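You operate a simulated robot arm through the tools that you are given. There is no shell and no other tool. Be economical: measure what you need, move in short steps, check, and stop when the job is done.

You run a simulated two-armed robot. Do the job below in one go: nothing can be reset, and whatever is moved stays where it is left.

## Task
Pull the cover off the lamp base, hold it, wipe both dust patches clean.
Fine: wipe the cover on the bare table, then the base; the duster pad goes back. Pinch, break and dent nothing; leave nothing switched on. Set down upright: yellow duster pad. What is to be rubbed or washed off counts as gone when no trace of it is left.
Where things are to end (x, y in the base frame): white lamp cover within 0.08 m of [0.34, -0.31].

The check looks at the end state, three seconds after you hand in, the way a careful person would. Anything else that was tipped, shoved, dropped, spilled or broken makes it a failure. Lids that push on must go on centred and level and be pressed home; caps that screw on are set level and turned clockwise until they are tight.

## Robot
Two 6-joint arms with two-finger parallel grippers on one trunk, on a base that drives. Base frame: it is fixed to the floor where the robot stands at the start and does not move with it; the origin is under the middle of the robot, x ahead of it, y to its left, z up; the surface under the hand at the start is at about z = 0.8. Units: m, degrees, N and s.
The left shoulder is at the start at [0.28, 0.185, 1.03], the right one opposite. With the tool pointing down near the work surface each hand reaches from about 0.56 to 0.94 m from the robot's upright axis, wherever it stands, measured 20 degrees to its own side. Places, roughly: lamp base [0.5, -0.2, 0.8]; lamp base lip [0.5, -0.2, 0.8]. Payload 1.57 kg a hand.
Tool frame (each hand has its own): the origin (TCP) lies between the finger pads and is the grasp point; the fingertips stand 0.03 m ahead of it; z points along the fingers, y is the line along which they close. The gripper opens to 0.08 m. The fingers are 0.017 m wide and 0.012 m thick; the gripper's body (0.04 by 0.082 m) begins 0.08 m behind the TCP.
Orientation is told as [roll, pitch, yaw] about the base's x, y, z axes, in that order, counted from this pose: with the fingers straight down and closing along the base's y, the tool's x points along the base's -x, its y along +y and its z along -z.

## Interface
- The arms move only by the tool apply_moves. It takes "left_rows", "right_rows" or both (then of equal length, played together; a hand with none holds still); each is a list that holds one entry, the list of rows, each a list of 6 numbers: the shift along the tool's x, y, z in cm, then the turn, a rotation vector about the tool's x, y, z in degrees. In form: [[[tx, ty, tz, ax, ay, az], ...]]. A call has 1 to 12 rows; each row shifts and turns the commanded pose from where the row before left it, along the tool's axes as they then stand. "left_hand" and "right_hand" are, for a hand that has rows, the closure in counts, from 0 (fully open) to 255 (shut), set as the call begins (left out, the last holds). Rows are played at 5 a second. More than 0.05 m and 8.6 degrees between two rows, or a gripper value outside its range, and nothing of the call is played. A pose out of reach is approached as far as the arm can. The call stops where the force on the tool passes 40 N (or 10 N more than at its start, if that is more) or the arm is blocked; 0.2 s more then pass. Each finger travels about 0.153 m/s and halts on what it meets, pressing with about 21 N; the grip force reading is that of the motor and also rises with nothing between the fingers. The clock runs only during rows and for 0.2 s after the last one: add rows that do not move to give the fingers time. It gives the time, the measured TCP pose, the force on the tool (base axes), the opening and the grip force at its end, in the units of the frame above (readings bear some noise), with the torque about the TCP (base axes, N m) and any sound that the robot's microphone picked up.
- Cameras (640 x 400 px; columns grow to the right, rows downward): "scene" is now at [0.2314, -0.034, 1.4751]; the picture's right is [-0.40, -0.92, 0.00], its down [-0.67, 0.29, -0.68] and it looks along [0.63, -0.27, -0.73] (base axes); focal length 294 px, centre (320, 200). "left" rides on the left gripper at [0.072, 0.007, -0.122] in its tool frame; the picture's right is [-0.09, 1.00, 0.00], its down [-0.84, -0.08, -0.54] and it looks along [-0.54, -0.05, 0.84] (tool axes); focal length 238 px, centre (320, 200). "right" rides on the right gripper at [0.072, -0.007, -0.122] in its tool frame; the picture's right is [0.09, 1.00, 0.00], its down [-0.84, 0.08, -0.54] and it looks along [-0.54, 0.05, 0.84] (tool axes); focal length 238 px, centre (320, 200). There is no depth. A picture from a camera that has moved, and an enlarged one, comes with that camera's place and axes in the base frame and with its lens. The place of the scene camera against the robot may be out by one fixed shift of up to 0.012 m in any direction.
- grab_frame(camera): a new picture of that camera. It takes no simulated time.
- raise_lower(by): slides the trunk up (or, below 0, down) by that many m; the arms and the scene camera ride with it, the base frame stays. It gives what a move gives, with no picture.
- roll_base(legs): drives the robot by 1 to 6 legs, each [ahead, turn to the left] in m and degrees, along the robot's own axes; the way and the turn of a leg run together, so that a leg with both is an arc; at most 1.5 m and 180 degrees a leg. The arms and the cameras ride along, it lands a little off, and it stops where it bumps. It gives what a move gives.
- head_to(pan, tilt): turns the head with the scene camera to pan (to the left, within 86 degrees either way) and tilt (down, from -29 to 69), counted from straight ahead of the robot. It gives what a move gives.
- zoom(camera, box): a new picture of the part [left, top, right, bottom] of that camera's present view, enlarged. It takes no simulated time.
- hand_in(): hands the job in; it is judged then, once.

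Go step by step. Nothing tells you exact positions but the pictures and the camera data: compare them with the known pose of the tool, close in by small moves and look again before you grip or let go. The budget is 120 turns and 108 pictures, counting those below and the enlarged ones. Unless the task says otherwise, let go and move clear before handing in, and close with one line.

The tools are called after "Call:" by a JSON object that holds its "name" and its "arguments". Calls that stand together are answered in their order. apply_moves: Moves the arms, as the interface text tells. Its arguments: {"type":"object","properties":{"left_rows":{"type":"array","items":{"type":"array","items":{"type":"array","items":{"type":"number"}}}},"left_hand":{"type":"number"},"right_rows":{"type":"array","items":{"type":"array","items":{"type":"array","items":{"type":"number"}}}},"right_hand":{"type":"number"}},"required":[]} The other tools are called the same way: raise_lower (by) slides the trunk up or down; roll_base (legs) drives the base; head_to (pan, tilt) turns the head that bears the scene camera; grab_frame (camera) takes a picture; zoom (camera, box) takes an enlarged picture of a part of a camera's view; hand_in () hands the job in.

At the start:

```text
clock: 0.0
left_tcp_pos: [0.6202, -0.013, 1.1956]
left_ee_rot: [0.0, 0.0, 0.0]
left_ft_force: [-0.5, -0.6, -0.3]
left_moment: [-0.01, -0.02, 0.01]
left_grip_width: 0.0798
left_grip_force: 0.1
right_tcp_pos: [0.3821, -0.4735, 1.1008]
right_ee_rot: [0.1, 0.0, 0.0]
right_ft_force: [0.3, 0.4, 0.0]
right_moment: [-0.03, -0.01, 0.02]
right_grip_width: 0.0799
right_grip_force: 0.1
trunk travel left (down, up): [-0.725, 0.265]
robot x, y, heading: [-0.0001, -0.0024, -0.1]
head pan, tilt: [-23.4, 46.8]
```

scene: 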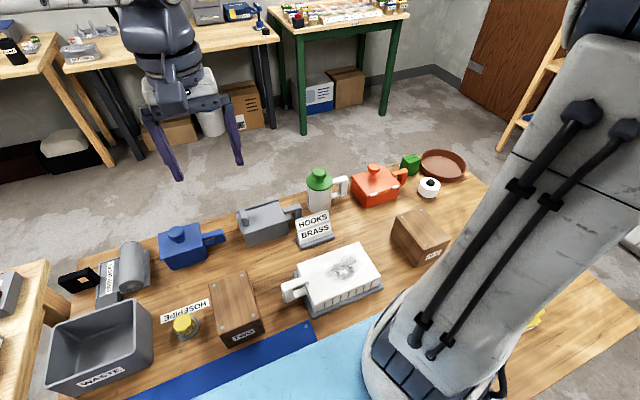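
right: 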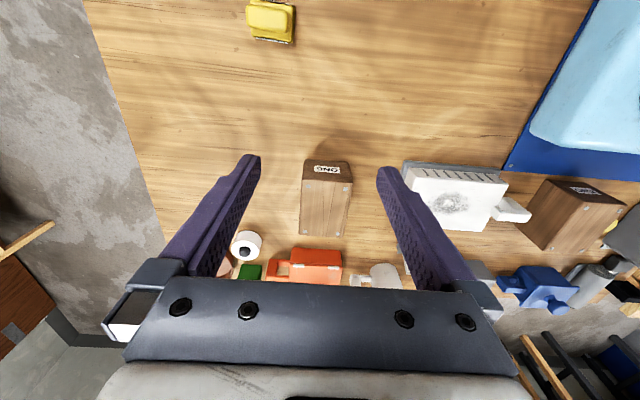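
left: 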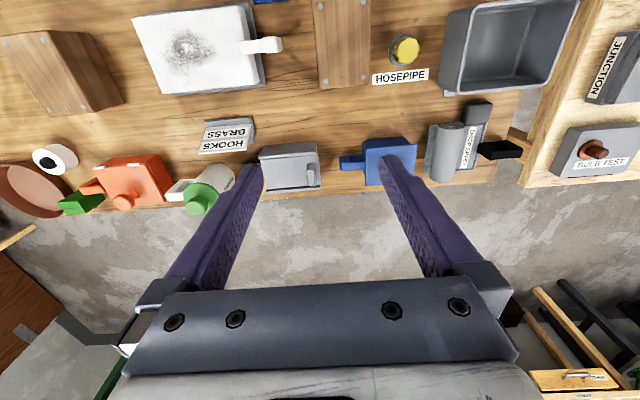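

I see the white cover with its dust patch at about [0.53, -0.21], its handle pointing left (+y), and the yellow duster pad at about [0.29, -0.55]. I'll look closer at both first.

Call:
{"name": "zoom", "arguments": {"camera": "scene", "box": [240, 200, 440, 325]}}

Call:
{"name": "zoom", "arguments": {"camera": "right", "box": [380, 130, 540, 250]}}

Call:
{"name": "zoom", "arguments": {"camera": "right", "box": [220, 0, 320, 62]}}

Call:
{"name": "zoom", "arguments": {"camera": "left", "box": [120, 0, 320, 125]}}

```text
3.20 times, centred on (340, 262) of scene
camera zoom: at [0.2314, -0.034, 1.4751], right [-0.4, -0.92, 0.0], down [-0.67, 0.29, -0.68], along [0.63, -0.27, -0.73], focal length 940 px, centre (256, 0)
```

zoom: 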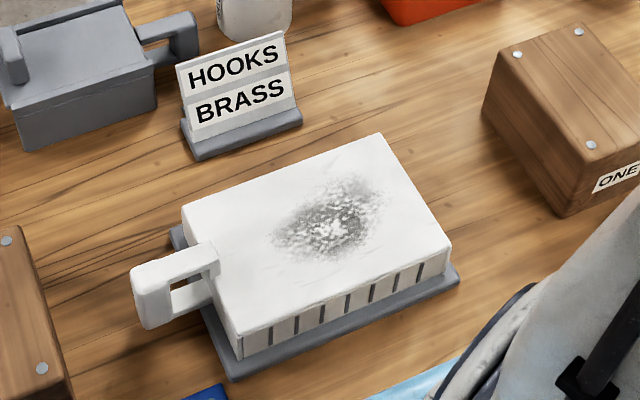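

```text
3.33 times, centred on (460, 190) of right
camera zoom: at [0.3096, -0.4805, 1.2223], right [-0.09, 1.0, 0.0], down [0.84, 0.08, 0.54], along [0.54, 0.05, -0.84], focal length 794 px, centre (-147, 233)
```

zoom: 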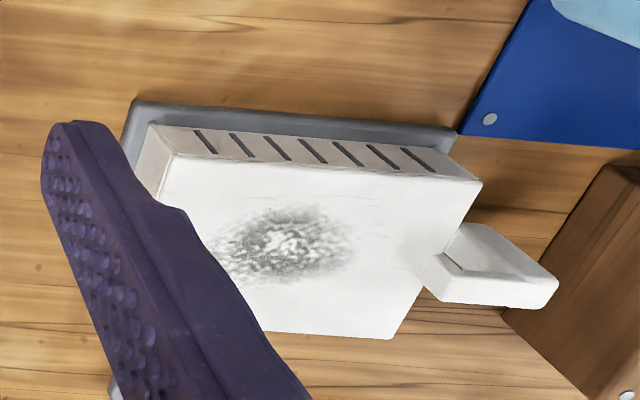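

```text
6.40 times, centred on (270, 31) of right
camera zoom: at [0.3096, -0.4805, 1.2223], right [-0.09, 1.0, 0.0], down [0.84, 0.08, 0.54], along [0.54, 0.05, -0.84], focal length 1525 px, centre (640, 1282)
```

zoom: 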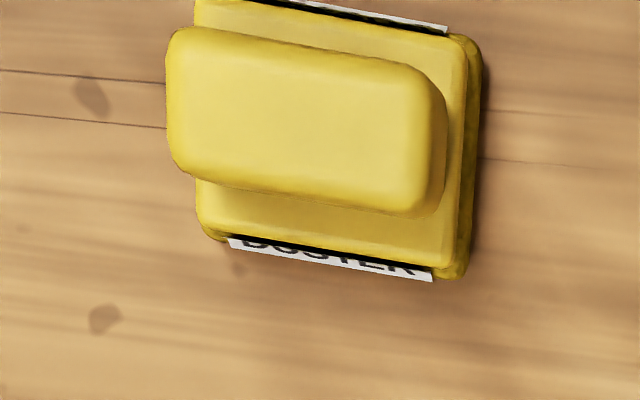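

```text
3.20 times, centred on (220, 62) of left
camera zoom: at [0.5486, -0.0059, 1.3176], right [0.09, 1.0, 0.0], down [0.84, -0.08, 0.54], along [0.54, -0.05, -0.84], focal length 763 px, centre (640, 640)
```

zoom: 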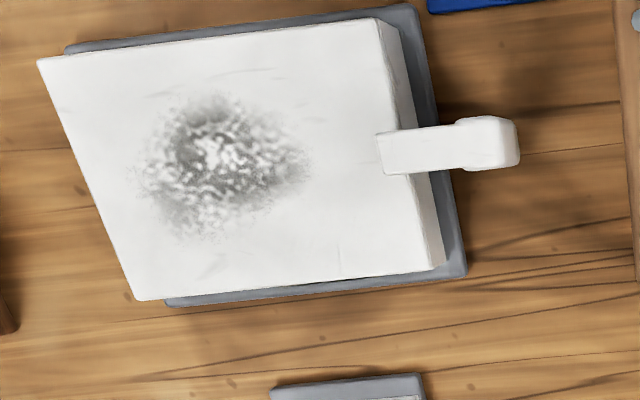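

The cover is about 0.106 x 0.168 m, centred near [0.539, -0.209] with its top at z of about 0.857, and its handle is a loop ending near y = -0.07. The target is too close to the robot, so I'll look to the sides and then back off.

Call:
{"name": "head_to", "arguments": {"pan": 85, "tilt": 40}}

Call:
{"name": "grab_frame", "arguments": {"camera": "scene"}}

Call:
{"name": "head_to", "arguments": {"pan": -85, "tilt": 40}}

Call:
{"name": "grab_frame", "arguments": {"camera": "scene"}}

```text
clock: 1.9
left_tcp_pos: [0.6206, -0.0137, 1.1959]
left_ee_rot: [0.0, 0.0, 0.1]
left_ft_force: [-0.4, -1.0, 0.7]
left_moment: [0.06, -0.03, 0.01]
left_grip_width: 0.0796
left_grip_force: 0.1
right_tcp_pos: [0.3819, -0.4746, 1.1021]
right_ee_rot: [0.0, 0.0, 0.0]
right_ft_force: [0.0, 0.4, -0.4]
right_moment: [-0.01, 0.0, 0.0]
right_grip_width: 0.0798
right_grip_force: 0.0
trunk travel left (down, up): [-0.725, 0.265]
robot x, y, heading: [0.0039, -0.0006, 0.0]
head pan, tilt: [85.0, 40.0]
```

```text
100 pictures are left
camera scene: at [0.1657, 0.0824, 1.4849], right [1.0, -0.09, 0.0], down [-0.06, -0.64, -0.77], along [0.07, 0.76, -0.64], focal length 294 px, centre (320, 200)
```

scene: 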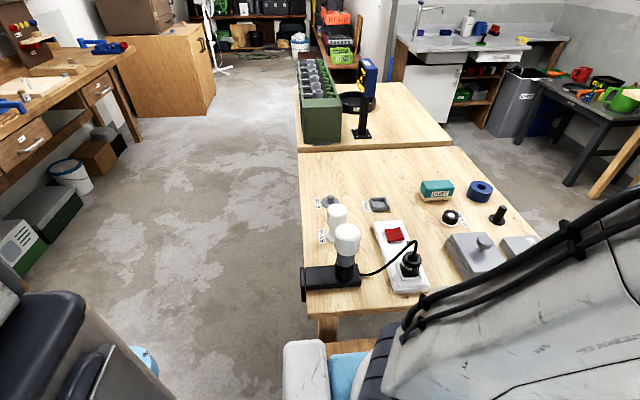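

```text
clock: 4.4
left_tcp_pos: [0.6198, -0.0134, 1.1949]
left_ee_rot: [0.0, 0.0, 0.0]
left_ft_force: [0.6, 1.0, -1.0]
left_moment: [-0.01, 0.02, 0.0]
left_grip_width: 0.0798
left_grip_force: 0.0
right_tcp_pos: [0.3821, -0.4741, 1.1006]
right_ee_rot: [0.0, 0.0, 0.0]
right_ft_force: [-1.3, 0.0, -0.3]
right_moment: [-0.05, -0.01, -0.03]
right_grip_width: 0.0799
right_grip_force: 0.0
trunk travel left (down, up): [-0.725, 0.265]
robot x, y, heading: [-0.0003, 0.002, 0.0]
head pan, tilt: [-85.0, 40.0]
```

```text
99 pictures are left
camera scene: at [0.1656, -0.087, 1.4849], right [-1.0, -0.09, 0.0], down [-0.06, 0.64, -0.77], along [0.07, -0.76, -0.64], focal length 294 px, centre (320, 200)
```

scene: 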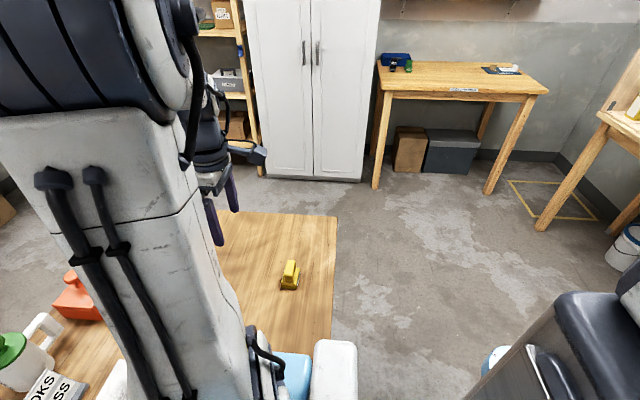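

The floor behind is free. I'll back up 0.2 m and turn 22 degrees right.

Call:
{"name": "roll_base", "arguments": {"legs": [[-0.2, 0], [0, -22]]}}

Call:
{"name": "head_to", "arguments": {"pan": 0, "tilt": 50}}

Call:
{"name": "grab_frame", "arguments": {"camera": "scene"}}

Call:
{"name": "grab_frame", "arguments": {"camera": "left"}}

Call:
{"name": "grab_frame", "arguments": {"camera": "right"}}

```text
clock: 7.2
left_tcp_pos: [0.3719, -0.241, 1.1956]
left_ee_rot: [-0.1, 0.1, -21.6]
left_ft_force: [0.4, 0.9, -0.4]
left_moment: [0.0, -0.04, -0.01]
left_grip_width: 0.0798
left_grip_force: 0.0
right_tcp_pos: [-0.02, -0.5803, 1.1017]
right_ee_rot: [0.0, 0.1, -21.6]
right_ft_force: [-0.4, 0.4, 0.0]
right_moment: [-0.02, 0.03, 0.0]
right_grip_width: 0.0799
right_grip_force: 0.1
trunk travel left (down, up): [-0.725, 0.265]
robot x, y, heading: [-0.1973, 0.0015, -21.7]
head pan, tilt: [-85.0, 40.0]
```

```text
clock: 8.8
left_tcp_pos: [0.372, -0.2413, 1.1958]
left_ee_rot: [-0.1, 0.0, -21.5]
left_ft_force: [0.3, -0.3, -0.5]
left_moment: [-0.01, -0.01, -0.01]
left_grip_width: 0.0797
left_grip_force: 0.1
right_tcp_pos: [-0.0187, -0.5804, 1.1006]
right_ee_rot: [-0.1, 0.1, -21.6]
right_ft_force: [-0.6, 0.8, 0.2]
right_moment: [0.0, 0.0, -0.03]
right_grip_width: 0.0799
right_grip_force: 0.1
trunk travel left (down, up): [-0.725, 0.265]
robot x, y, heading: [-0.2009, 0.0021, -21.6]
head pan, tilt: [0.0, 50.0]
```

```text
98 pictures are left
camera scene: at [0.0179, -0.0902, 1.4707], right [-0.37, -0.93, 0.0], down [-0.71, 0.28, -0.64], along [0.6, -0.24, -0.77], focal length 294 px, centre (320, 200)
```

scene: 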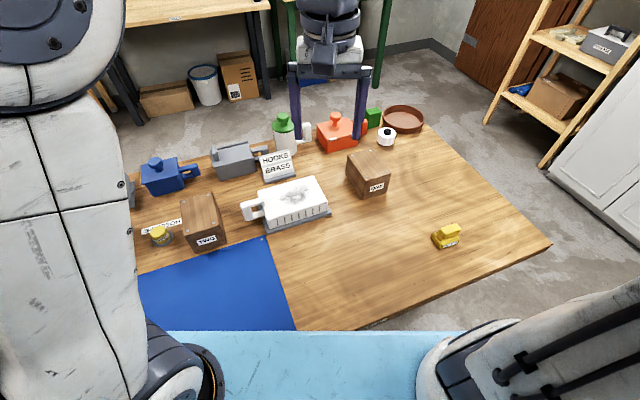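

```text
97 pictures are left
camera left: at [0.3071, -0.2073, 1.3176], right [0.45, 0.89, 0.0], down [0.75, -0.38, 0.54], along [0.48, -0.24, -0.84], focal length 238 px, centre (320, 200)
```

left: 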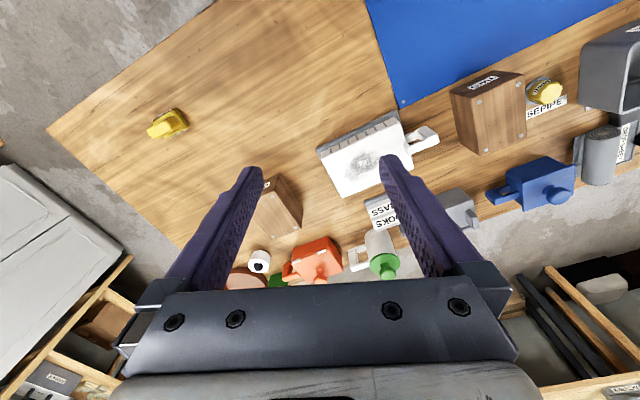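

```text
96 pictures are left
camera right: at [-0.0896, -0.561, 1.2223], right [0.28, 0.96, 0.0], down [0.81, -0.24, 0.54], along [0.52, -0.15, -0.84], focal length 238 px, centre (320, 200)
```

right: 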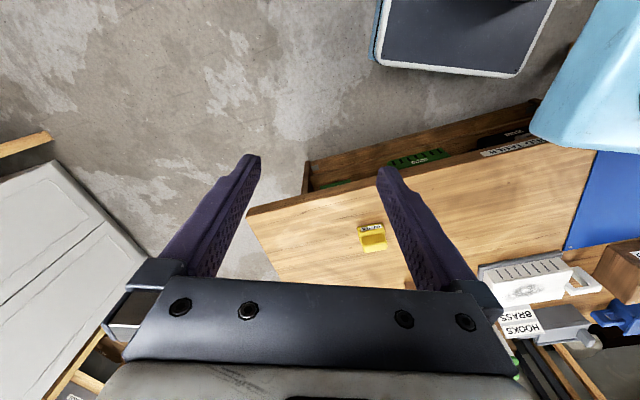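

The workspace is clear. I'll turn the left hand so its fingers close along x and bring it over the handle.

Call:
{"name": "apply_moves", "arguments": {"left_rows": [[[0, 0, 1.5, 0, 0, 8.55], [0, 0, 1.5, 0, 0, 8.55], [0, 0, 1.5, 0, 0, 8.55], [0, 0, 1.5, 0, 0, 8.55], [0, 0, 1.5, 0, 0, 8.55], [0, 0, 1.5, 0, 0, 8.55], [0, 0, 1.5, 0, 0, 8.55], [0, 0, 1.5, 0, 0, 8.55], [3.5, 3.4, 0, 0, 0, 0], [3.5, 3.4, 0, 0, 0, 0], [3.5, 3.4, 0, 0, 0, 0], [3.5, 3.4, 0, 0, 0, 0]]], "left_hand": 0}}

Call:
{"name": "grab_frame", "arguments": {"camera": "left"}}

Call:
{"name": "grab_frame", "arguments": {"camera": "scene"}}

```text
clock: 11.4
left_tcp_pos: [0.5058, -0.1011, 1.0757]
left_ee_rot: [0.0, 0.0, -90.2]
left_ft_force: [-0.5, 0.3, -0.7]
left_moment: [0.02, -0.01, -0.01]
left_grip_width: 0.0801
left_grip_force: 0.0
right_tcp_pos: [-0.0198, -0.5816, 1.1006]
right_ee_rot: [0.0, 0.0, -21.6]
right_ft_force: [-0.5, -0.1, -0.5]
right_moment: [0.02, -0.02, 0.02]
right_grip_width: 0.0801
right_grip_force: 0.0
trunk travel left (down, up): [-0.725, 0.265]
robot x, y, heading: [-0.1982, -0.0027, -21.8]
head pan, tilt: [0.0, 50.0]
```

```text
95 pictures are left
camera left: at [0.5122, -0.028, 1.1981], right [1.0, -0.09, 0.0], down [-0.08, -0.84, 0.54], along [-0.05, -0.54, -0.84], focal length 238 px, centre (320, 200)
```

left: 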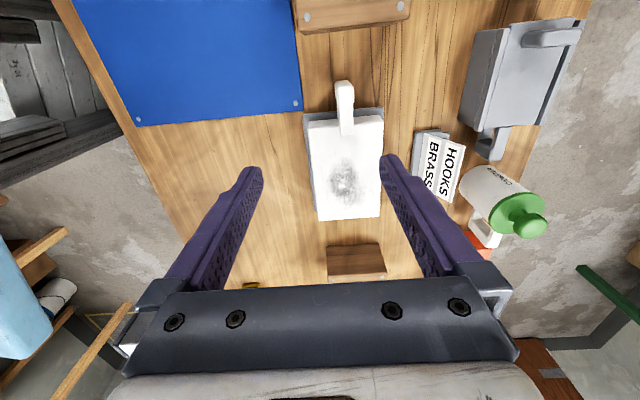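

```text
94 pictures are left
camera scene: at [0.0177, -0.0903, 1.4707], right [-0.37, -0.93, 0.0], down [-0.71, 0.28, -0.64], along [0.6, -0.24, -0.77], focal length 294 px, centre (320, 200)
```

scene: 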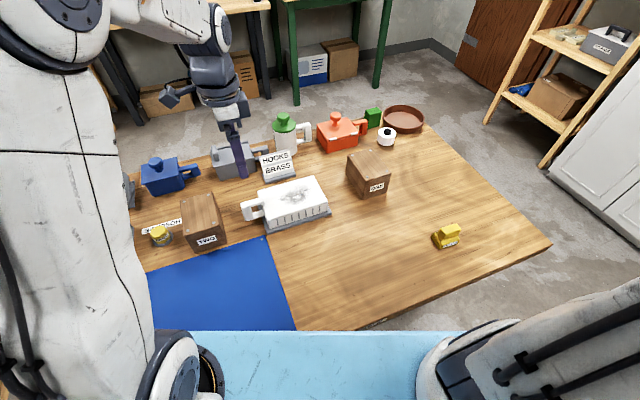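

The handle runs along y at x of about 0.540 and ends at y of about -0.069. I'll lower to just above it and look.

Call:
{"name": "apply_moves", "arguments": {"left_rows": [[[0.65, 1.75, 3, 0, 0, 0], [0.65, 1.7, 3, 0, 0, 0], [0, 0, 4, 0, 0, 0], [0, 0, 4, 0, 0, 0], [0, 0, 2.5, 0, 0, 0], [0, 0, 0, 0, 0, 0]]]}}

Call:
{"name": "grab_frame", "arguments": {"camera": "left"}}

Call:
{"name": "zoom", "arguments": {"camera": "scene", "box": [200, 140, 360, 240]}}

```text
clock: 12.8
left_tcp_pos: [0.5413, -0.0886, 0.9089]
left_ee_rot: [0.0, 0.0, -90.1]
left_ft_force: [0.6, 0.1, -0.2]
left_moment: [0.02, 0.04, 0.0]
left_grip_width: 0.0802
left_grip_force: 0.1
right_tcp_pos: [-0.0201, -0.5812, 1.1021]
right_ee_rot: [0.0, 0.0, -21.5]
right_ft_force: [-0.1, -0.3, -0.4]
right_moment: [-0.03, 0.02, -0.04]
right_grip_width: 0.0803
right_grip_force: 0.0
trunk travel left (down, up): [-0.725, 0.265]
robot x, y, heading: [-0.1985, -0.0039, -21.5]
head pan, tilt: [0.0, 50.0]
```

```text
93 pictures are left
camera left: at [0.5472, -0.0151, 1.0316], right [1.0, -0.09, 0.0], down [-0.08, -0.84, 0.54], along [-0.05, -0.54, -0.84], focal length 238 px, centre (320, 200)
```

left: 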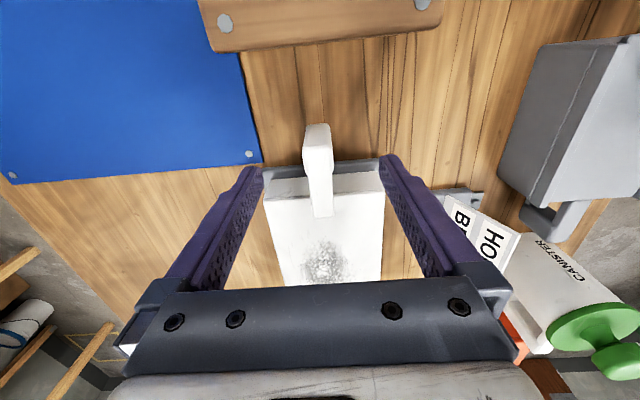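

```text
4.00 times, centred on (280, 190) of scene
camera zoom: at [0.018, -0.0902, 1.4707], right [-0.37, -0.93, 0.0], down [-0.71, 0.28, -0.64], along [0.6, -0.24, -0.77], focal length 1175 px, centre (480, 240)
```

zoom: 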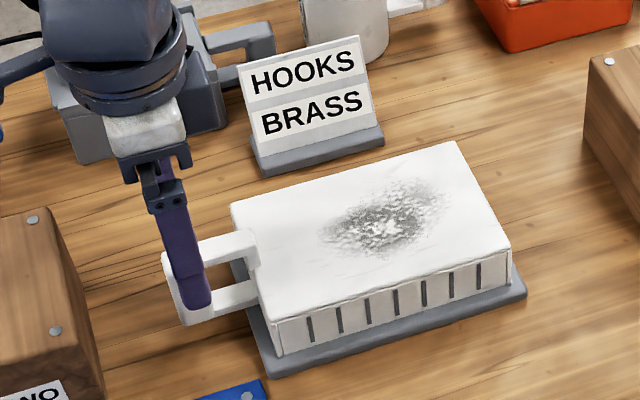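

The fingers straddle the handle loop. I'll shift onto the outer post, lower so the tips stop above the table, and close gently.

Call:
{"name": "apply_moves", "arguments": {"left_rows": [[[0.8, 0, 2, 0, 0, 0], [0, -0.1, 2, 0, 0, 0], [0, 0, 2, 0, 0, 0], [0, 0, 0, 0, 0, 0]]]}}

Call:
{"name": "apply_moves", "arguments": {"left_rows": [[[0, 0, 0, 0, 0, 0], [0, 0, 0, 0, 0, 0], [0, 0, 0, 0, 0, 0]]], "left_hand": 255}}

Call:
{"name": "zoom", "arguments": {"camera": "scene", "box": [200, 140, 360, 240]}}

Call:
{"name": "grab_frame", "arguments": {"camera": "left"}}

```text
clock: 13.8
left_tcp_pos: [0.5396, -0.0803, 0.8475]
left_ee_rot: [0.0, 0.0, -90.0]
left_ft_force: [0.4, 0.5, -0.1]
left_moment: [-0.01, 0.01, 0.02]
left_grip_width: 0.0799
left_grip_force: 0.0
right_tcp_pos: [-0.0197, -0.5814, 1.1006]
right_ee_rot: [0.0, 0.0, -21.7]
right_ft_force: [0.2, 0.3, -1.1]
right_moment: [-0.02, 0.02, 0.04]
right_grip_width: 0.0801
right_grip_force: 0.0
trunk travel left (down, up): [-0.725, 0.265]
robot x, y, heading: [-0.1996, 0.0022, -21.4]
head pan, tilt: [0.0, 50.0]
```

```text
clock: 14.6
left_tcp_pos: [0.541, -0.0807, 0.8488]
left_ee_rot: [0.0, 0.0, -90.0]
left_ft_force: [0.1, 1.6, 0.2]
left_moment: [0.05, -0.05, -0.16]
left_grip_width: 0.0219
left_grip_force: 21.5
right_tcp_pos: [-0.0188, -0.5823, 1.1015]
right_ee_rot: [0.0, 0.1, -21.6]
right_ft_force: [0.2, -0.1, 0.4]
right_moment: [0.0, 0.03, 0.02]
right_grip_width: 0.0801
right_grip_force: 0.0
trunk travel left (down, up): [-0.725, 0.265]
robot x, y, heading: [-0.1984, -0.0011, -21.6]
head pan, tilt: [0.0, 50.0]
```

```text
4.00 times, centred on (280, 190) of scene
camera zoom: at [0.0179, -0.0901, 1.4707], right [-0.37, -0.93, 0.0], down [-0.71, 0.28, -0.64], along [0.6, -0.24, -0.77], focal length 1175 px, centre (480, 240)
```

zoom: 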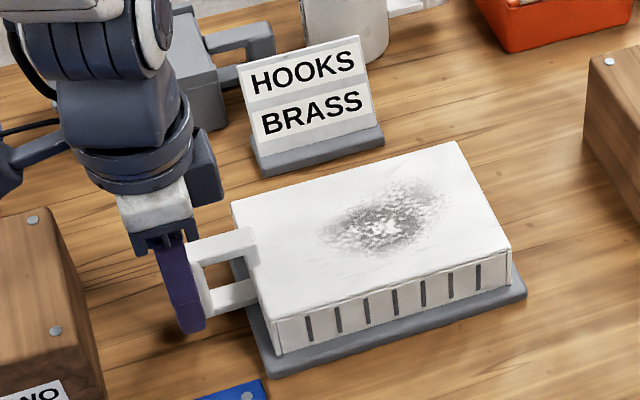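

```text
90 pictures are left
camera left: at [0.5476, -0.0075, 0.9717], right [1.0, -0.09, 0.0], down [-0.08, -0.84, 0.54], along [-0.05, -0.54, -0.84], focal length 238 px, centre (320, 200)
```

left: 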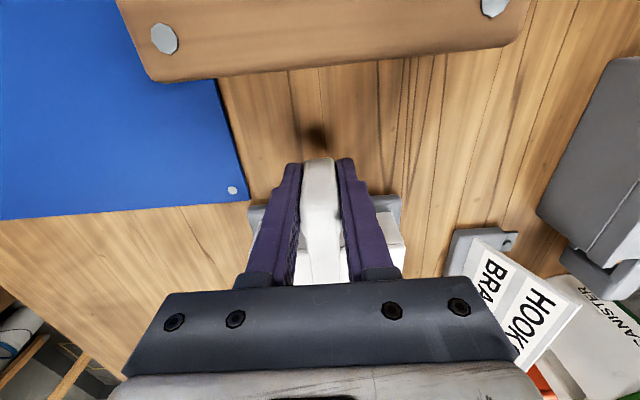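

The left hand grips the 22 mm post firmly. I'll lift slowly and straight up while watching the force and tilt.

Call:
{"name": "apply_moves", "arguments": {"left_rows": [[[0, 0, -0.5, 0, 0, 0], [0, 0, -0.5, 0, 0, 0], [0, 0, -0.5, 0, 0, 0], [0, 0, -0.5, 0, 0, 0], [0, 0, 0, 0, 0, 0]]]}}

Call:
{"name": "zoom", "arguments": {"camera": "scene", "box": [200, 140, 360, 240]}}

```text
clock: 15.8
left_tcp_pos: [0.5399, -0.0804, 0.8699]
left_ee_rot: [0.0, -0.1, -90.0]
left_ft_force: [-0.5, -0.3, -0.8]
left_moment: [0.13, 0.0, -0.01]
left_grip_width: 0.0217
left_grip_force: 21.0
right_tcp_pos: [-0.0205, -0.5815, 1.1018]
right_ee_rot: [0.0, 0.0, -21.5]
right_ft_force: [-0.1, -0.1, 0.2]
right_moment: [0.01, -0.01, 0.01]
right_grip_width: 0.0803
right_grip_force: 0.1
trunk travel left (down, up): [-0.725, 0.265]
robot x, y, heading: [-0.2004, 0.0028, -21.7]
head pan, tilt: [0.0, 50.0]
```

```text
4.00 times, centred on (280, 190) of scene
camera zoom: at [0.0179, -0.0901, 1.4707], right [-0.37, -0.93, 0.0], down [-0.71, 0.28, -0.64], along [0.6, -0.24, -0.77], focal length 1175 px, centre (480, 240)
```

zoom: 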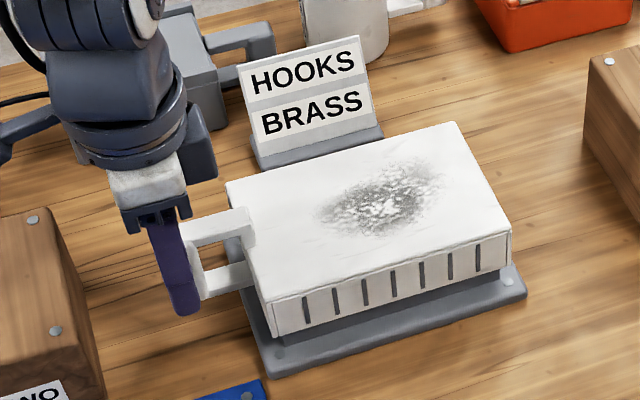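

The cover is light and comes up nearly level. I'll keep lifting.

Call:
{"name": "apply_moves", "arguments": {"left_rows": [[[0, 0, -1, 0, 0, 0], [0, 0, -1, 0, 0, 0], [0, 0, -1, 0, 0, 0], [0, 0, -1.5, 0, 0, 0], [0, 0, -1.5, 0, 0, 0], [0, 0, -1.5, 0, 0, 0], [0, 0, -1.5, 0, 0, 0], [0, 0, 0, 0, 0, 0]]]}}

Call:
{"name": "grab_frame", "arguments": {"camera": "scene"}}

Call:
{"name": "zoom", "arguments": {"camera": "scene", "box": [200, 120, 360, 240]}}

```text
clock: 17.6
left_tcp_pos: [0.5406, -0.0786, 0.961]
left_ee_rot: [-0.1, -0.1, -90.0]
left_ft_force: [0.9, -0.8, -1.0]
left_moment: [0.14, 0.0, 0.0]
left_grip_width: 0.0214
left_grip_force: 21.3
right_tcp_pos: [-0.0197, -0.5814, 1.1007]
right_ee_rot: [0.0, 0.0, -21.6]
right_ft_force: [0.3, 0.2, 0.5]
right_moment: [-0.01, 0.02, 0.03]
right_grip_width: 0.0799
right_grip_force: 0.0
trunk travel left (down, up): [-0.725, 0.265]
robot x, y, heading: [-0.2024, 0.0012, -21.6]
head pan, tilt: [0.0, 50.0]
```

```text
88 pictures are left
camera scene: at [0.0179, -0.0901, 1.4707], right [-0.37, -0.93, 0.0], down [-0.71, 0.28, -0.64], along [0.6, -0.24, -0.77], focal length 294 px, centre (320, 200)
```

scene: 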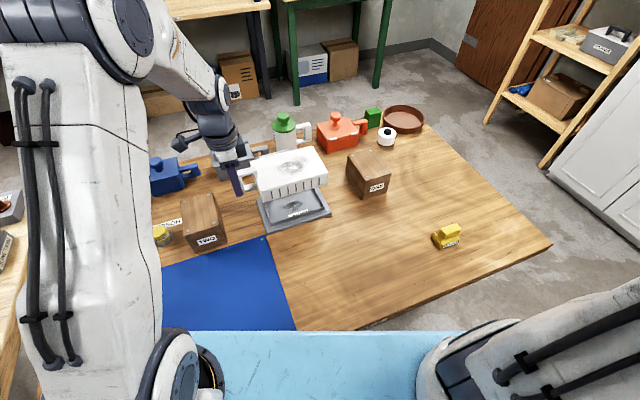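

```text
3.33 times, centred on (280, 180) of scene
camera zoom: at [0.0179, -0.0901, 1.4707], right [-0.37, -0.93, 0.0], down [-0.71, 0.28, -0.64], along [0.6, -0.24, -0.77], focal length 979 px, centre (453, 267)
```

zoom: 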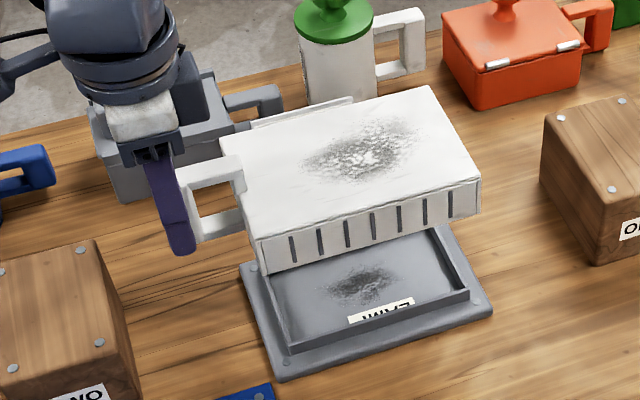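

Underneath is a tray with a second dust patch and a small label. I'll carry the cover over to [0.34, -0.31].

Call:
{"name": "apply_moves", "arguments": {"left_rows": [[[-1, -2, 0, 0, 0, 0], [-1.7, -3.3, 0, 0, 0, 0], [-1.7, -3.3, 0, 0, 0, 0], [-1.7, -3.3, 0, 0, 0, 0], [-1.7, -3.3, 0, 0, 0, 0], [-1.7, -3.3, 0, 0, 0, 0], [-1, -1.5, 0, 0, 0, 0], [-0.4, 0, 0, 0, 0, 0], [0, 0, 0, 0, 0, 0]]]}}

Call:
{"name": "grab_frame", "arguments": {"camera": "scene"}}

Call:
{"name": "grab_frame", "arguments": {"camera": "left"}}

```text
clock: 19.6
left_tcp_pos: [0.3408, -0.1882, 0.9595]
left_ee_rot: [-0.1, 0.0, -89.9]
left_ft_force: [0.4, 0.6, -1.5]
left_moment: [0.13, 0.03, -0.02]
left_grip_width: 0.0215
left_grip_force: 21.1
right_tcp_pos: [-0.0197, -0.582, 1.1009]
right_ee_rot: [0.0, 0.0, -21.6]
right_ft_force: [-0.4, 0.3, -0.2]
right_moment: [0.01, 0.0, -0.02]
right_grip_width: 0.0801
right_grip_force: 0.1
trunk travel left (down, up): [-0.725, 0.265]
robot x, y, heading: [-0.2001, 0.0028, -21.8]
head pan, tilt: [0.0, 50.0]
```

```text
86 pictures are left
camera scene: at [0.0179, -0.0902, 1.4707], right [-0.37, -0.93, 0.0], down [-0.71, 0.28, -0.64], along [0.6, -0.24, -0.77], focal length 294 px, centre (320, 200)
```

scene: 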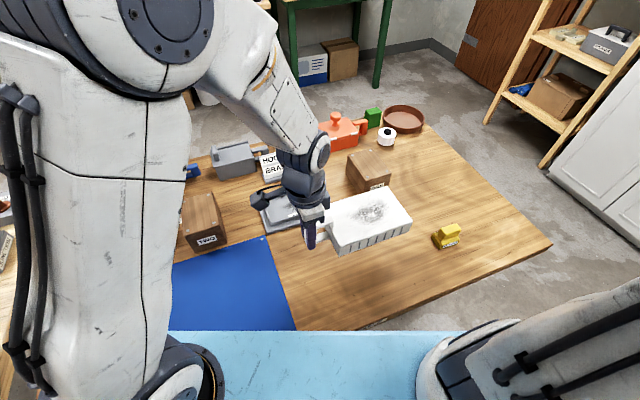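

```text
85 pictures are left
camera left: at [0.347, -0.1165, 1.0821], right [1.0, -0.09, 0.0], down [-0.08, -0.84, 0.54], along [-0.05, -0.54, -0.84], focal length 238 px, centre (320, 200)
```

left: 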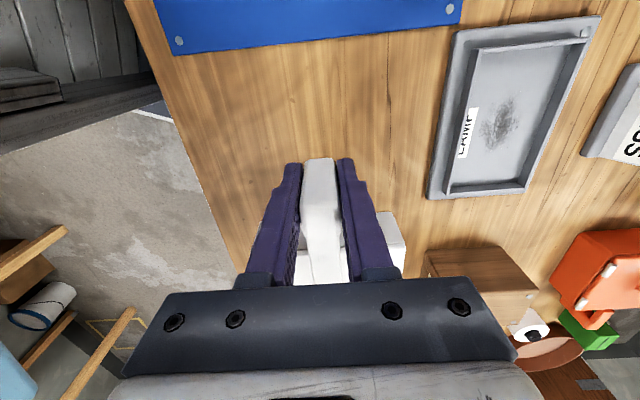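

The cover is over the target with bare table beneath it. I'll lower it, with small steps near the end.

Call:
{"name": "apply_moves", "arguments": {"left_rows": [[[0.3, 0, 2, 0, 0, 0], [0.4, 0, 2, 0, 0, 0], [0, 0, 2, 0, 0, 0], [0, 0, 2, 0, 0, 0], [0, 0, 1.5, 0, 0, 0], [0, 0, 0.5, 0, 0, 0], [0, 0, 0, 0, 0, 0]]]}}

Call:
{"name": "zoom", "arguments": {"camera": "scene", "box": [280, 190, 440, 290]}}

```text
clock: 21.2
left_tcp_pos: [0.3411, -0.1819, 0.861]
left_ee_rot: [0.1, 0.0, -90.1]
left_ft_force: [0.6, 0.0, -1.5]
left_moment: [0.17, 0.02, -0.01]
left_grip_width: 0.0219
left_grip_force: 21.1
right_tcp_pos: [-0.0195, -0.581, 1.1007]
right_ee_rot: [0.0, 0.0, -21.6]
right_ft_force: [0.6, 0.2, -0.1]
right_moment: [-0.03, 0.0, 0.01]
right_grip_width: 0.0801
right_grip_force: 0.0
trunk travel left (down, up): [-0.725, 0.265]
robot x, y, heading: [-0.2005, 0.0024, -21.8]
head pan, tilt: [0.0, 50.0]
```

```text
4.00 times, centred on (360, 240) of scene
camera zoom: at [0.0179, -0.0902, 1.4707], right [-0.37, -0.93, 0.0], down [-0.71, 0.28, -0.64], along [0.6, -0.24, -0.77], focal length 1175 px, centre (160, 40)
```

zoom: 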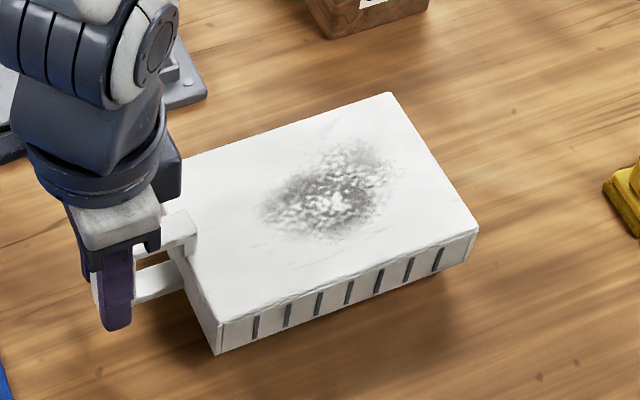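

It is still about 1–2 cm above the table, so I'll go down in small steps.

Call:
{"name": "apply_moves", "arguments": {"left_rows": [[[0, 0, 0.5, 0, 0, 0], [0, 0, 0.5, 0, 0, 0], [0, 0, 0, 0, 0, 0]]]}}

Call:
{"name": "apply_moves", "arguments": {"left_rows": [[[0, 0, 0.3, 0, 0, 0], [0, 0, 0.3, 0, 0, 0], [0, 0, 0, 0, 0, 0]]]}}

Call:
{"name": "zoom", "arguments": {"camera": "scene", "box": [280, 190, 440, 290]}}

```text
clock: 22.0
left_tcp_pos: [0.341, -0.1811, 0.8498]
left_ee_rot: [0.0, 0.0, -90.0]
left_ft_force: [-0.5, 0.8, -1.3]
left_moment: [0.15, 0.0, 0.03]
left_grip_width: 0.0215
left_grip_force: 21.0
right_tcp_pos: [-0.0194, -0.5822, 1.1012]
right_ee_rot: [0.0, 0.0, -21.6]
right_ft_force: [-0.2, 0.0, 0.1]
right_moment: [0.0, 0.01, 0.04]
right_grip_width: 0.0798
right_grip_force: 0.0
trunk travel left (down, up): [-0.725, 0.265]
robot x, y, heading: [-0.1992, -0.0012, -21.8]
head pan, tilt: [0.0, 50.0]
```

```text
clock: 22.8
left_tcp_pos: [0.3405, -0.1813, 0.8449]
left_ee_rot: [0.0, -0.1, -90.0]
left_ft_force: [0.4, -0.6, -1.6]
left_moment: [0.14, 0.05, 0.01]
left_grip_width: 0.0217
left_grip_force: 21.2
right_tcp_pos: [-0.0193, -0.5815, 1.1013]
right_ee_rot: [0.0, 0.0, -21.6]
right_ft_force: [0.6, -0.4, 0.2]
right_moment: [-0.02, 0.0, 0.01]
right_grip_width: 0.0802
right_grip_force: 0.1
trunk travel left (down, up): [-0.725, 0.265]
robot x, y, heading: [-0.1994, 0.0011, -21.7]
head pan, tilt: [0.0, 50.0]
```

```text
4.00 times, centred on (360, 240) of scene
camera zoom: at [0.0179, -0.0902, 1.4707], right [-0.37, -0.93, 0.0], down [-0.71, 0.28, -0.64], along [0.6, -0.24, -0.77], focal length 1175 px, centre (160, 40)
```

zoom: 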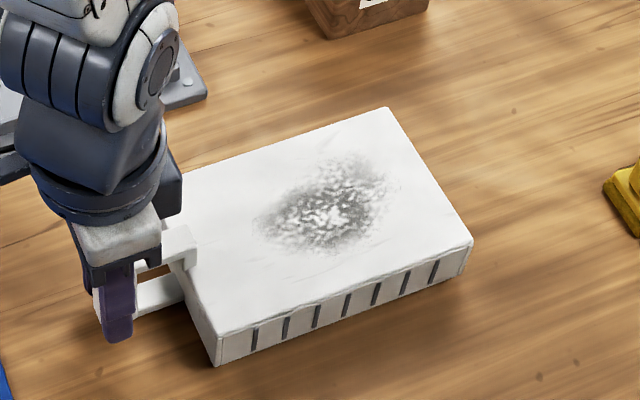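

Call:
{"name": "apply_moves", "arguments": {"left_rows": [[[0, 0, 0.3, 0, 0, 0], [0, 0, 0, 0, 0, 0]]]}}

Call:
{"name": "apply_moves", "arguments": {"left_rows": [[[0, 0, 0.3, 0, 0, 0], [0, 0, 0, 0, 0, 0]]]}}

Call:
{"name": "zoom", "arguments": {"camera": "scene", "box": [280, 190, 440, 290]}}

```text
clock: 23.4
left_tcp_pos: [0.3409, -0.1831, 0.8407]
left_ee_rot: [0.1, 0.0, -90.0]
left_ft_force: [0.0, -0.1, -0.7]
left_moment: [0.15, 0.01, 0.0]
left_grip_width: 0.0218
left_grip_force: 20.9
right_tcp_pos: [-0.0188, -0.5807, 1.1006]
right_ee_rot: [0.1, 0.1, -21.6]
right_ft_force: [0.4, 0.9, 0.7]
right_moment: [-0.01, -0.01, 0.01]
right_grip_width: 0.0801
right_grip_force: 0.1
trunk travel left (down, up): [-0.725, 0.265]
robot x, y, heading: [-0.2007, 0.0005, -21.7]
head pan, tilt: [0.0, 50.0]
```

```text
clock: 24.0
left_tcp_pos: [0.3426, -0.1832, 0.8375]
left_ee_rot: [0.0, 0.0, -90.1]
left_ft_force: [-0.2, 0.3, -1.9]
left_moment: [0.13, -0.03, 0.01]
left_grip_width: 0.0218
left_grip_force: 20.9
right_tcp_pos: [-0.0202, -0.5797, 1.1012]
right_ee_rot: [0.0, 0.0, -21.5]
right_ft_force: [-0.2, -0.1, -0.1]
right_moment: [0.02, -0.03, 0.01]
right_grip_width: 0.0797
right_grip_force: 0.1
trunk travel left (down, up): [-0.725, 0.265]
robot x, y, heading: [-0.1994, 0.0001, -21.8]
head pan, tilt: [0.0, 50.0]
```

```text
4.00 times, centred on (360, 240) of scene
camera zoom: at [0.0179, -0.0902, 1.4707], right [-0.37, -0.93, 0.0], down [-0.71, 0.28, -0.64], along [0.6, -0.24, -0.77], focal length 1175 px, centre (160, 40)
```

zoom: 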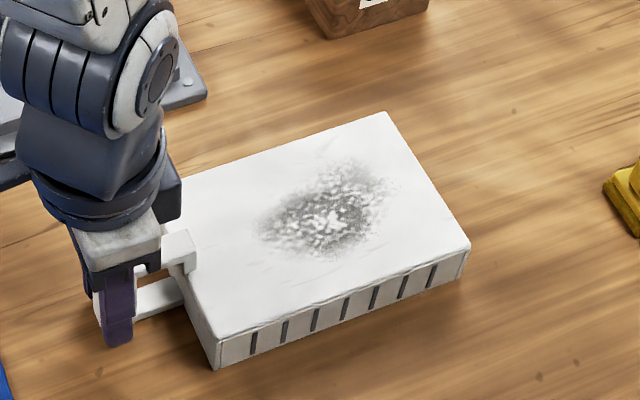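

Call:
{"name": "apply_moves", "arguments": {"left_rows": [[[0, 0, 0.2, 0, 0, 0], [0, 0, 0, 0, 0, 0]]]}}

Call:
{"name": "apply_moves", "arguments": {"left_rows": [[[0, 0, 0.2, 0, 0, 0], [0, 0, 0, 0, 0, 0]]]}}

Call:
{"name": "zoom", "arguments": {"camera": "scene", "box": [280, 190, 440, 290]}}

```text
clock: 24.6
left_tcp_pos: [0.3421, -0.1824, 0.8379]
left_ee_rot: [0.1, 0.1, -90.0]
left_ft_force: [0.4, 2.2, 11.5]
left_moment: [-0.42, 0.14, -0.06]
left_grip_width: 0.0218
left_grip_force: 20.8
right_tcp_pos: [-0.0191, -0.5817, 1.101]
right_ee_rot: [0.0, 0.0, -21.6]
right_ft_force: [-1.0, 0.3, 0.5]
right_moment: [0.04, -0.01, 0.04]
right_grip_width: 0.0801
right_grip_force: 0.1
trunk travel left (down, up): [-0.725, 0.265]
robot x, y, heading: [-0.2017, 0.0004, -21.4]
head pan, tilt: [0.0, 50.0]
```

```text
clock: 25.2
left_tcp_pos: [0.3425, -0.1812, 0.8359]
left_ee_rot: [0.0, 0.0, -90.0]
left_ft_force: [-0.6, 4.3, 13.4]
left_moment: [-0.4, 0.02, 0.03]
left_grip_width: 0.0217
left_grip_force: 21.2
right_tcp_pos: [-0.0206, -0.5814, 1.1012]
right_ee_rot: [0.0, 0.0, -21.6]
right_ft_force: [-0.5, -0.2, -0.3]
right_moment: [-0.01, -0.02, -0.01]
right_grip_width: 0.08
right_grip_force: 0.1
trunk travel left (down, up): [-0.725, 0.265]
robot x, y, heading: [-0.2007, 0.0007, -21.6]
head pan, tilt: [0.0, 50.0]
```

```text
4.00 times, centred on (360, 240) of scene
camera zoom: at [0.0175, -0.0898, 1.4709], right [-0.37, -0.93, 0.0], down [-0.71, 0.28, -0.64], along [0.6, -0.24, -0.77], focal length 1175 px, centre (160, 40)
```

zoom: 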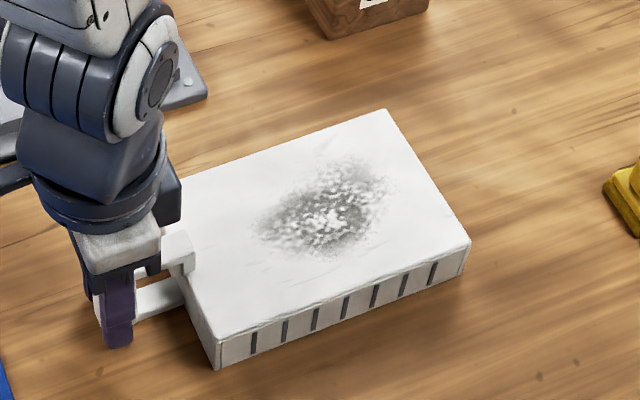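

It has touched down. I'll open briefly so the cover settles flat, then close again to hold it.

Call:
{"name": "apply_moves", "arguments": {"left_rows": [[[0, 0, 0, 0, 0, 0], [0, 0, 0, 0, 0, 0]]], "left_hand": 120}}

Call:
{"name": "apply_moves", "arguments": {"left_rows": [[[0, 0, 0, 0, 0, 0], [0, 0, 0, 0, 0, 0]]], "left_hand": 255}}

Call:
{"name": "zoom", "arguments": {"camera": "scene", "box": [280, 190, 440, 290]}}

Call:
{"name": "zoom", "arguments": {"camera": "scene", "box": [400, 200, 500, 262]}}

```text
clock: 25.8
left_tcp_pos: [0.342, -0.183, 0.8339]
left_ee_rot: [0.0, 0.0, -90.0]
left_ft_force: [0.4, 0.3, -0.9]
left_moment: [0.02, -0.01, 0.0]
left_grip_width: 0.0423
left_grip_force: 0.1
right_tcp_pos: [-0.0199, -0.581, 1.1002]
right_ee_rot: [0.0, 0.0, -21.6]
right_ft_force: [0.5, -0.5, 0.5]
right_moment: [0.02, -0.01, 0.01]
right_grip_width: 0.0798
right_grip_force: 0.1
trunk travel left (down, up): [-0.725, 0.265]
robot x, y, heading: [-0.2026, -0.0004, -21.9]
head pan, tilt: [0.0, 50.0]
```

```text
clock: 26.4
left_tcp_pos: [0.3417, -0.1829, 0.8357]
left_ee_rot: [0.0, 0.0, -89.9]
left_ft_force: [0.5, -0.5, -0.3]
left_moment: [0.16, -0.02, 0.02]
left_grip_width: 0.0217
left_grip_force: 20.5
right_tcp_pos: [-0.0206, -0.5813, 1.1003]
right_ee_rot: [0.0, -0.1, -21.6]
right_ft_force: [0.5, -0.7, 0.6]
right_moment: [0.04, 0.01, -0.01]
right_grip_width: 0.0799
right_grip_force: 0.1
trunk travel left (down, up): [-0.725, 0.265]
robot x, y, heading: [-0.1983, 0.0004, -21.6]
head pan, tilt: [0.0, 50.0]
```

```text
4.00 times, centred on (360, 240) of scene
camera zoom: at [0.0179, -0.0902, 1.4707], right [-0.37, -0.93, 0.0], down [-0.71, 0.28, -0.64], along [0.6, -0.24, -0.77], focal length 1175 px, centre (160, 40)
```

zoom: 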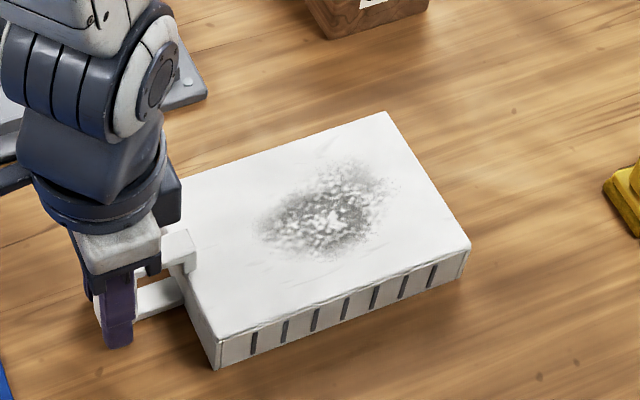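

```text
6.40 times, centred on (450, 231) of scene
camera zoom: at [0.0179, -0.0902, 1.4707], right [-0.37, -0.93, 0.0], down [-0.71, 0.28, -0.64], along [0.6, -0.24, -0.77], focal length 1880 px, centre (-512, 2)
```

zoom: 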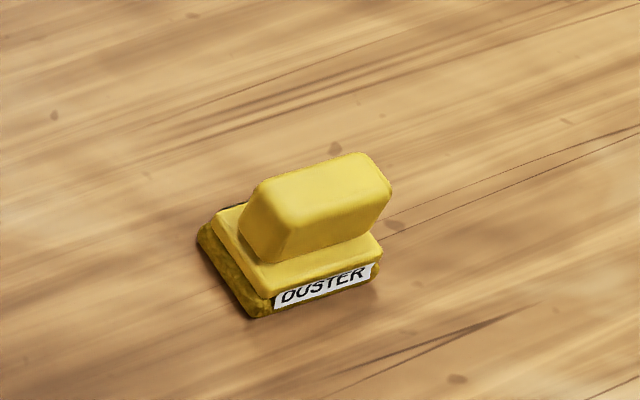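

The cover sits flat at the target with the left hand holding it. Next the right hand goes over the duster at about [0.29, -0.559], whose grip block is long in y.

Call:
{"name": "apply_moves", "arguments": {"right_rows": [[[0, 0, 0, 0, 0, -7.2], [0, 0, 0, 0, 0, -7.2], [0, 0, 0, 0, 0, -7.2], [-4.4, 0.3, 1, 0, 0, 0], [-4.4, 0.3, 1, 0, 0, 0], [-4.4, 0.3, 1, 0, 0, 0], [-4.4, 0.3, 1, 0, 0, 0], [-4.4, 0.3, 2, 0, 0, 0], [-4.4, 0.3, 2, 0, 0, 0], [-4.4, 0.3, 2, 0, 0, 0], [0, 0, 0, 0, 0, 0]]], "right_hand": 0}}

Call:
{"name": "grab_frame", "arguments": {"camera": "right"}}

Call:
{"name": "grab_frame", "arguments": {"camera": "scene"}}

```text
clock: 28.8
left_tcp_pos: [0.342, -0.1817, 0.8347]
left_ee_rot: [0.1, 0.0, -90.0]
left_ft_force: [0.4, -0.3, -0.2]
left_moment: [0.17, -0.03, -0.01]
left_grip_width: 0.0219
left_grip_force: 20.9
right_tcp_pos: [0.2892, -0.5614, 1.0001]
right_ee_rot: [0.0, 0.0, -0.1]
right_ft_force: [0.1, 0.7, 0.0]
right_moment: [-0.04, 0.02, -0.01]
right_grip_width: 0.08
right_grip_force: 0.1
trunk travel left (down, up): [-0.725, 0.265]
robot x, y, heading: [-0.1982, 0.0015, -21.5]
head pan, tilt: [0.0, 50.0]
```

```text
78 pictures are left
camera right: at [0.2162, -0.5687, 1.1213], right [-0.09, 1.0, 0.0], down [0.84, 0.08, 0.54], along [0.54, 0.05, -0.84], focal length 238 px, centre (320, 200)
```

right: 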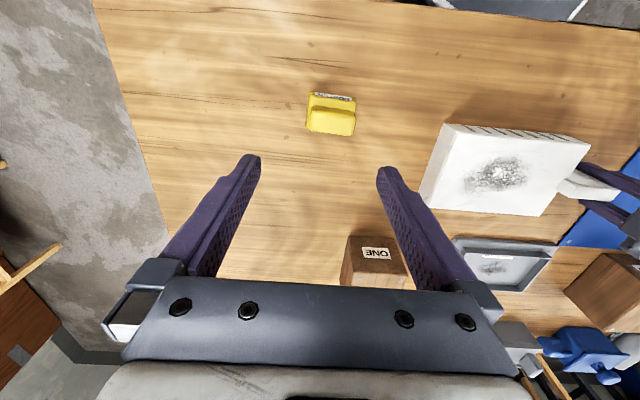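

```text
77 pictures are left
camera scene: at [0.0182, -0.0902, 1.4706], right [-0.37, -0.93, 0.0], down [-0.71, 0.28, -0.64], along [0.6, -0.24, -0.77], focal length 294 px, centre (320, 200)
```

scene: 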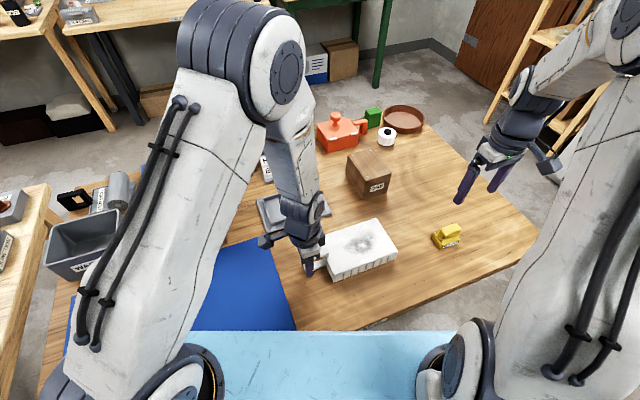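

Call:
{"name": "zoom", "arguments": {"camera": "right", "box": [280, 80, 380, 142]}}

Call:
{"name": "zoom", "arguments": {"camera": "right", "box": [420, 110, 600, 300]}}

```text
6.40 times, centred on (330, 111) of right
camera zoom: at [0.2162, -0.5687, 1.1213], right [-0.09, 1.0, 0.0], down [0.84, 0.08, 0.54], along [0.54, 0.05, -0.84], focal length 1525 px, centre (256, 770)
```

zoom: 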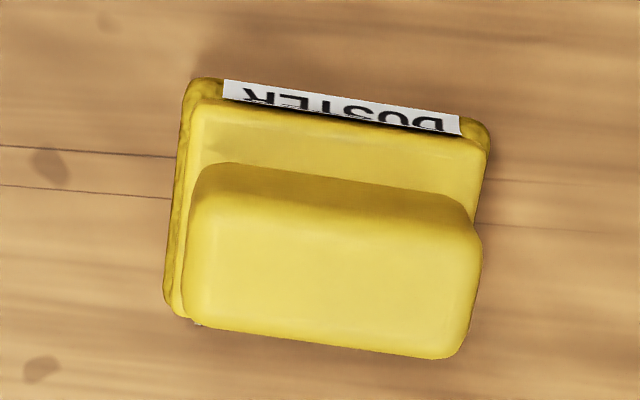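

```text
2.11 times, centred on (510, 205) of right
camera zoom: at [0.2162, -0.5687, 1.1213], right [-0.09, 1.0, 0.0], down [0.84, 0.08, 0.54], along [0.54, 0.05, -0.84], focal length 502 px, centre (-80, 190)
```

zoom: 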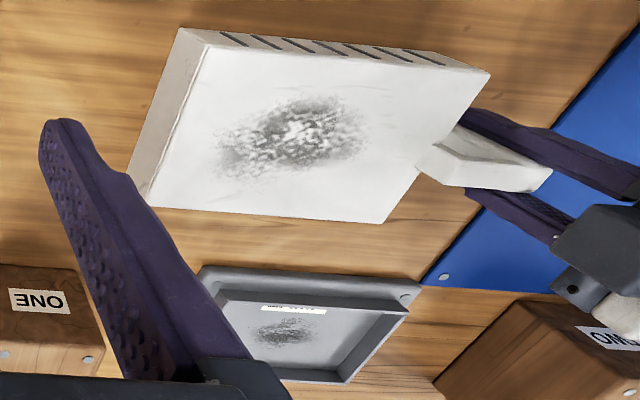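

The duster is square to the axes, centred near [0.289, -0.548] with its grip top at z of about 0.848. I'll align and lower partway to check.

Call:
{"name": "apply_moves", "arguments": {"right_rows": [[[0, 0.65, 3, 0, 0, 0], [0, 0.65, 3, 0, 0, 0], [0, 0, 3, 0, 0, 0], [0, 0, 1.5, 0, 0, 0], [0, 0, 0, 0, 0, 0]]]}}

Call:
{"name": "grab_frame", "arguments": {"camera": "right"}}

Call:
{"name": "zoom", "arguments": {"camera": "scene", "box": [370, 160, 530, 260]}}

```text
clock: 30.0
left_tcp_pos: [0.3417, -0.1812, 0.8339]
left_ee_rot: [0.0, 0.0, -89.9]
left_ft_force: [0.5, -0.3, 1.3]
left_moment: [0.14, 0.0, -0.01]
left_grip_width: 0.0217
left_grip_force: 20.8
right_tcp_pos: [0.2882, -0.5476, 0.897]
right_ee_rot: [0.0, 0.0, 0.0]
right_ft_force: [0.2, -0.5, 0.4]
right_moment: [0.03, -0.01, 0.02]
right_grip_width: 0.0802
right_grip_force: 0.0
trunk travel left (down, up): [-0.725, 0.265]
robot x, y, heading: [-0.1986, -0.0017, -21.5]
head pan, tilt: [0.0, 50.0]
```

```text
74 pictures are left
camera right: at [0.2162, -0.5541, 1.0179], right [-0.09, 1.0, 0.0], down [0.84, 0.08, 0.54], along [0.54, 0.05, -0.84], focal length 238 px, centre (320, 200)
```

right: 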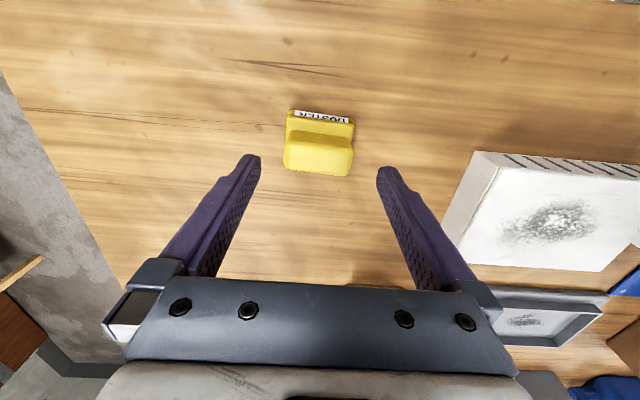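

```text
4.00 times, centred on (450, 210) of scene
camera zoom: at [0.018, -0.0902, 1.4707], right [-0.37, -0.93, 0.0], down [-0.71, 0.28, -0.64], along [0.6, -0.24, -0.77], focal length 1175 px, centre (-200, 160)
```

zoom: 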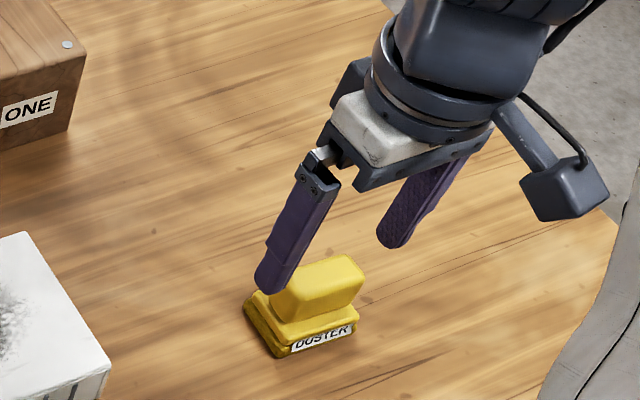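

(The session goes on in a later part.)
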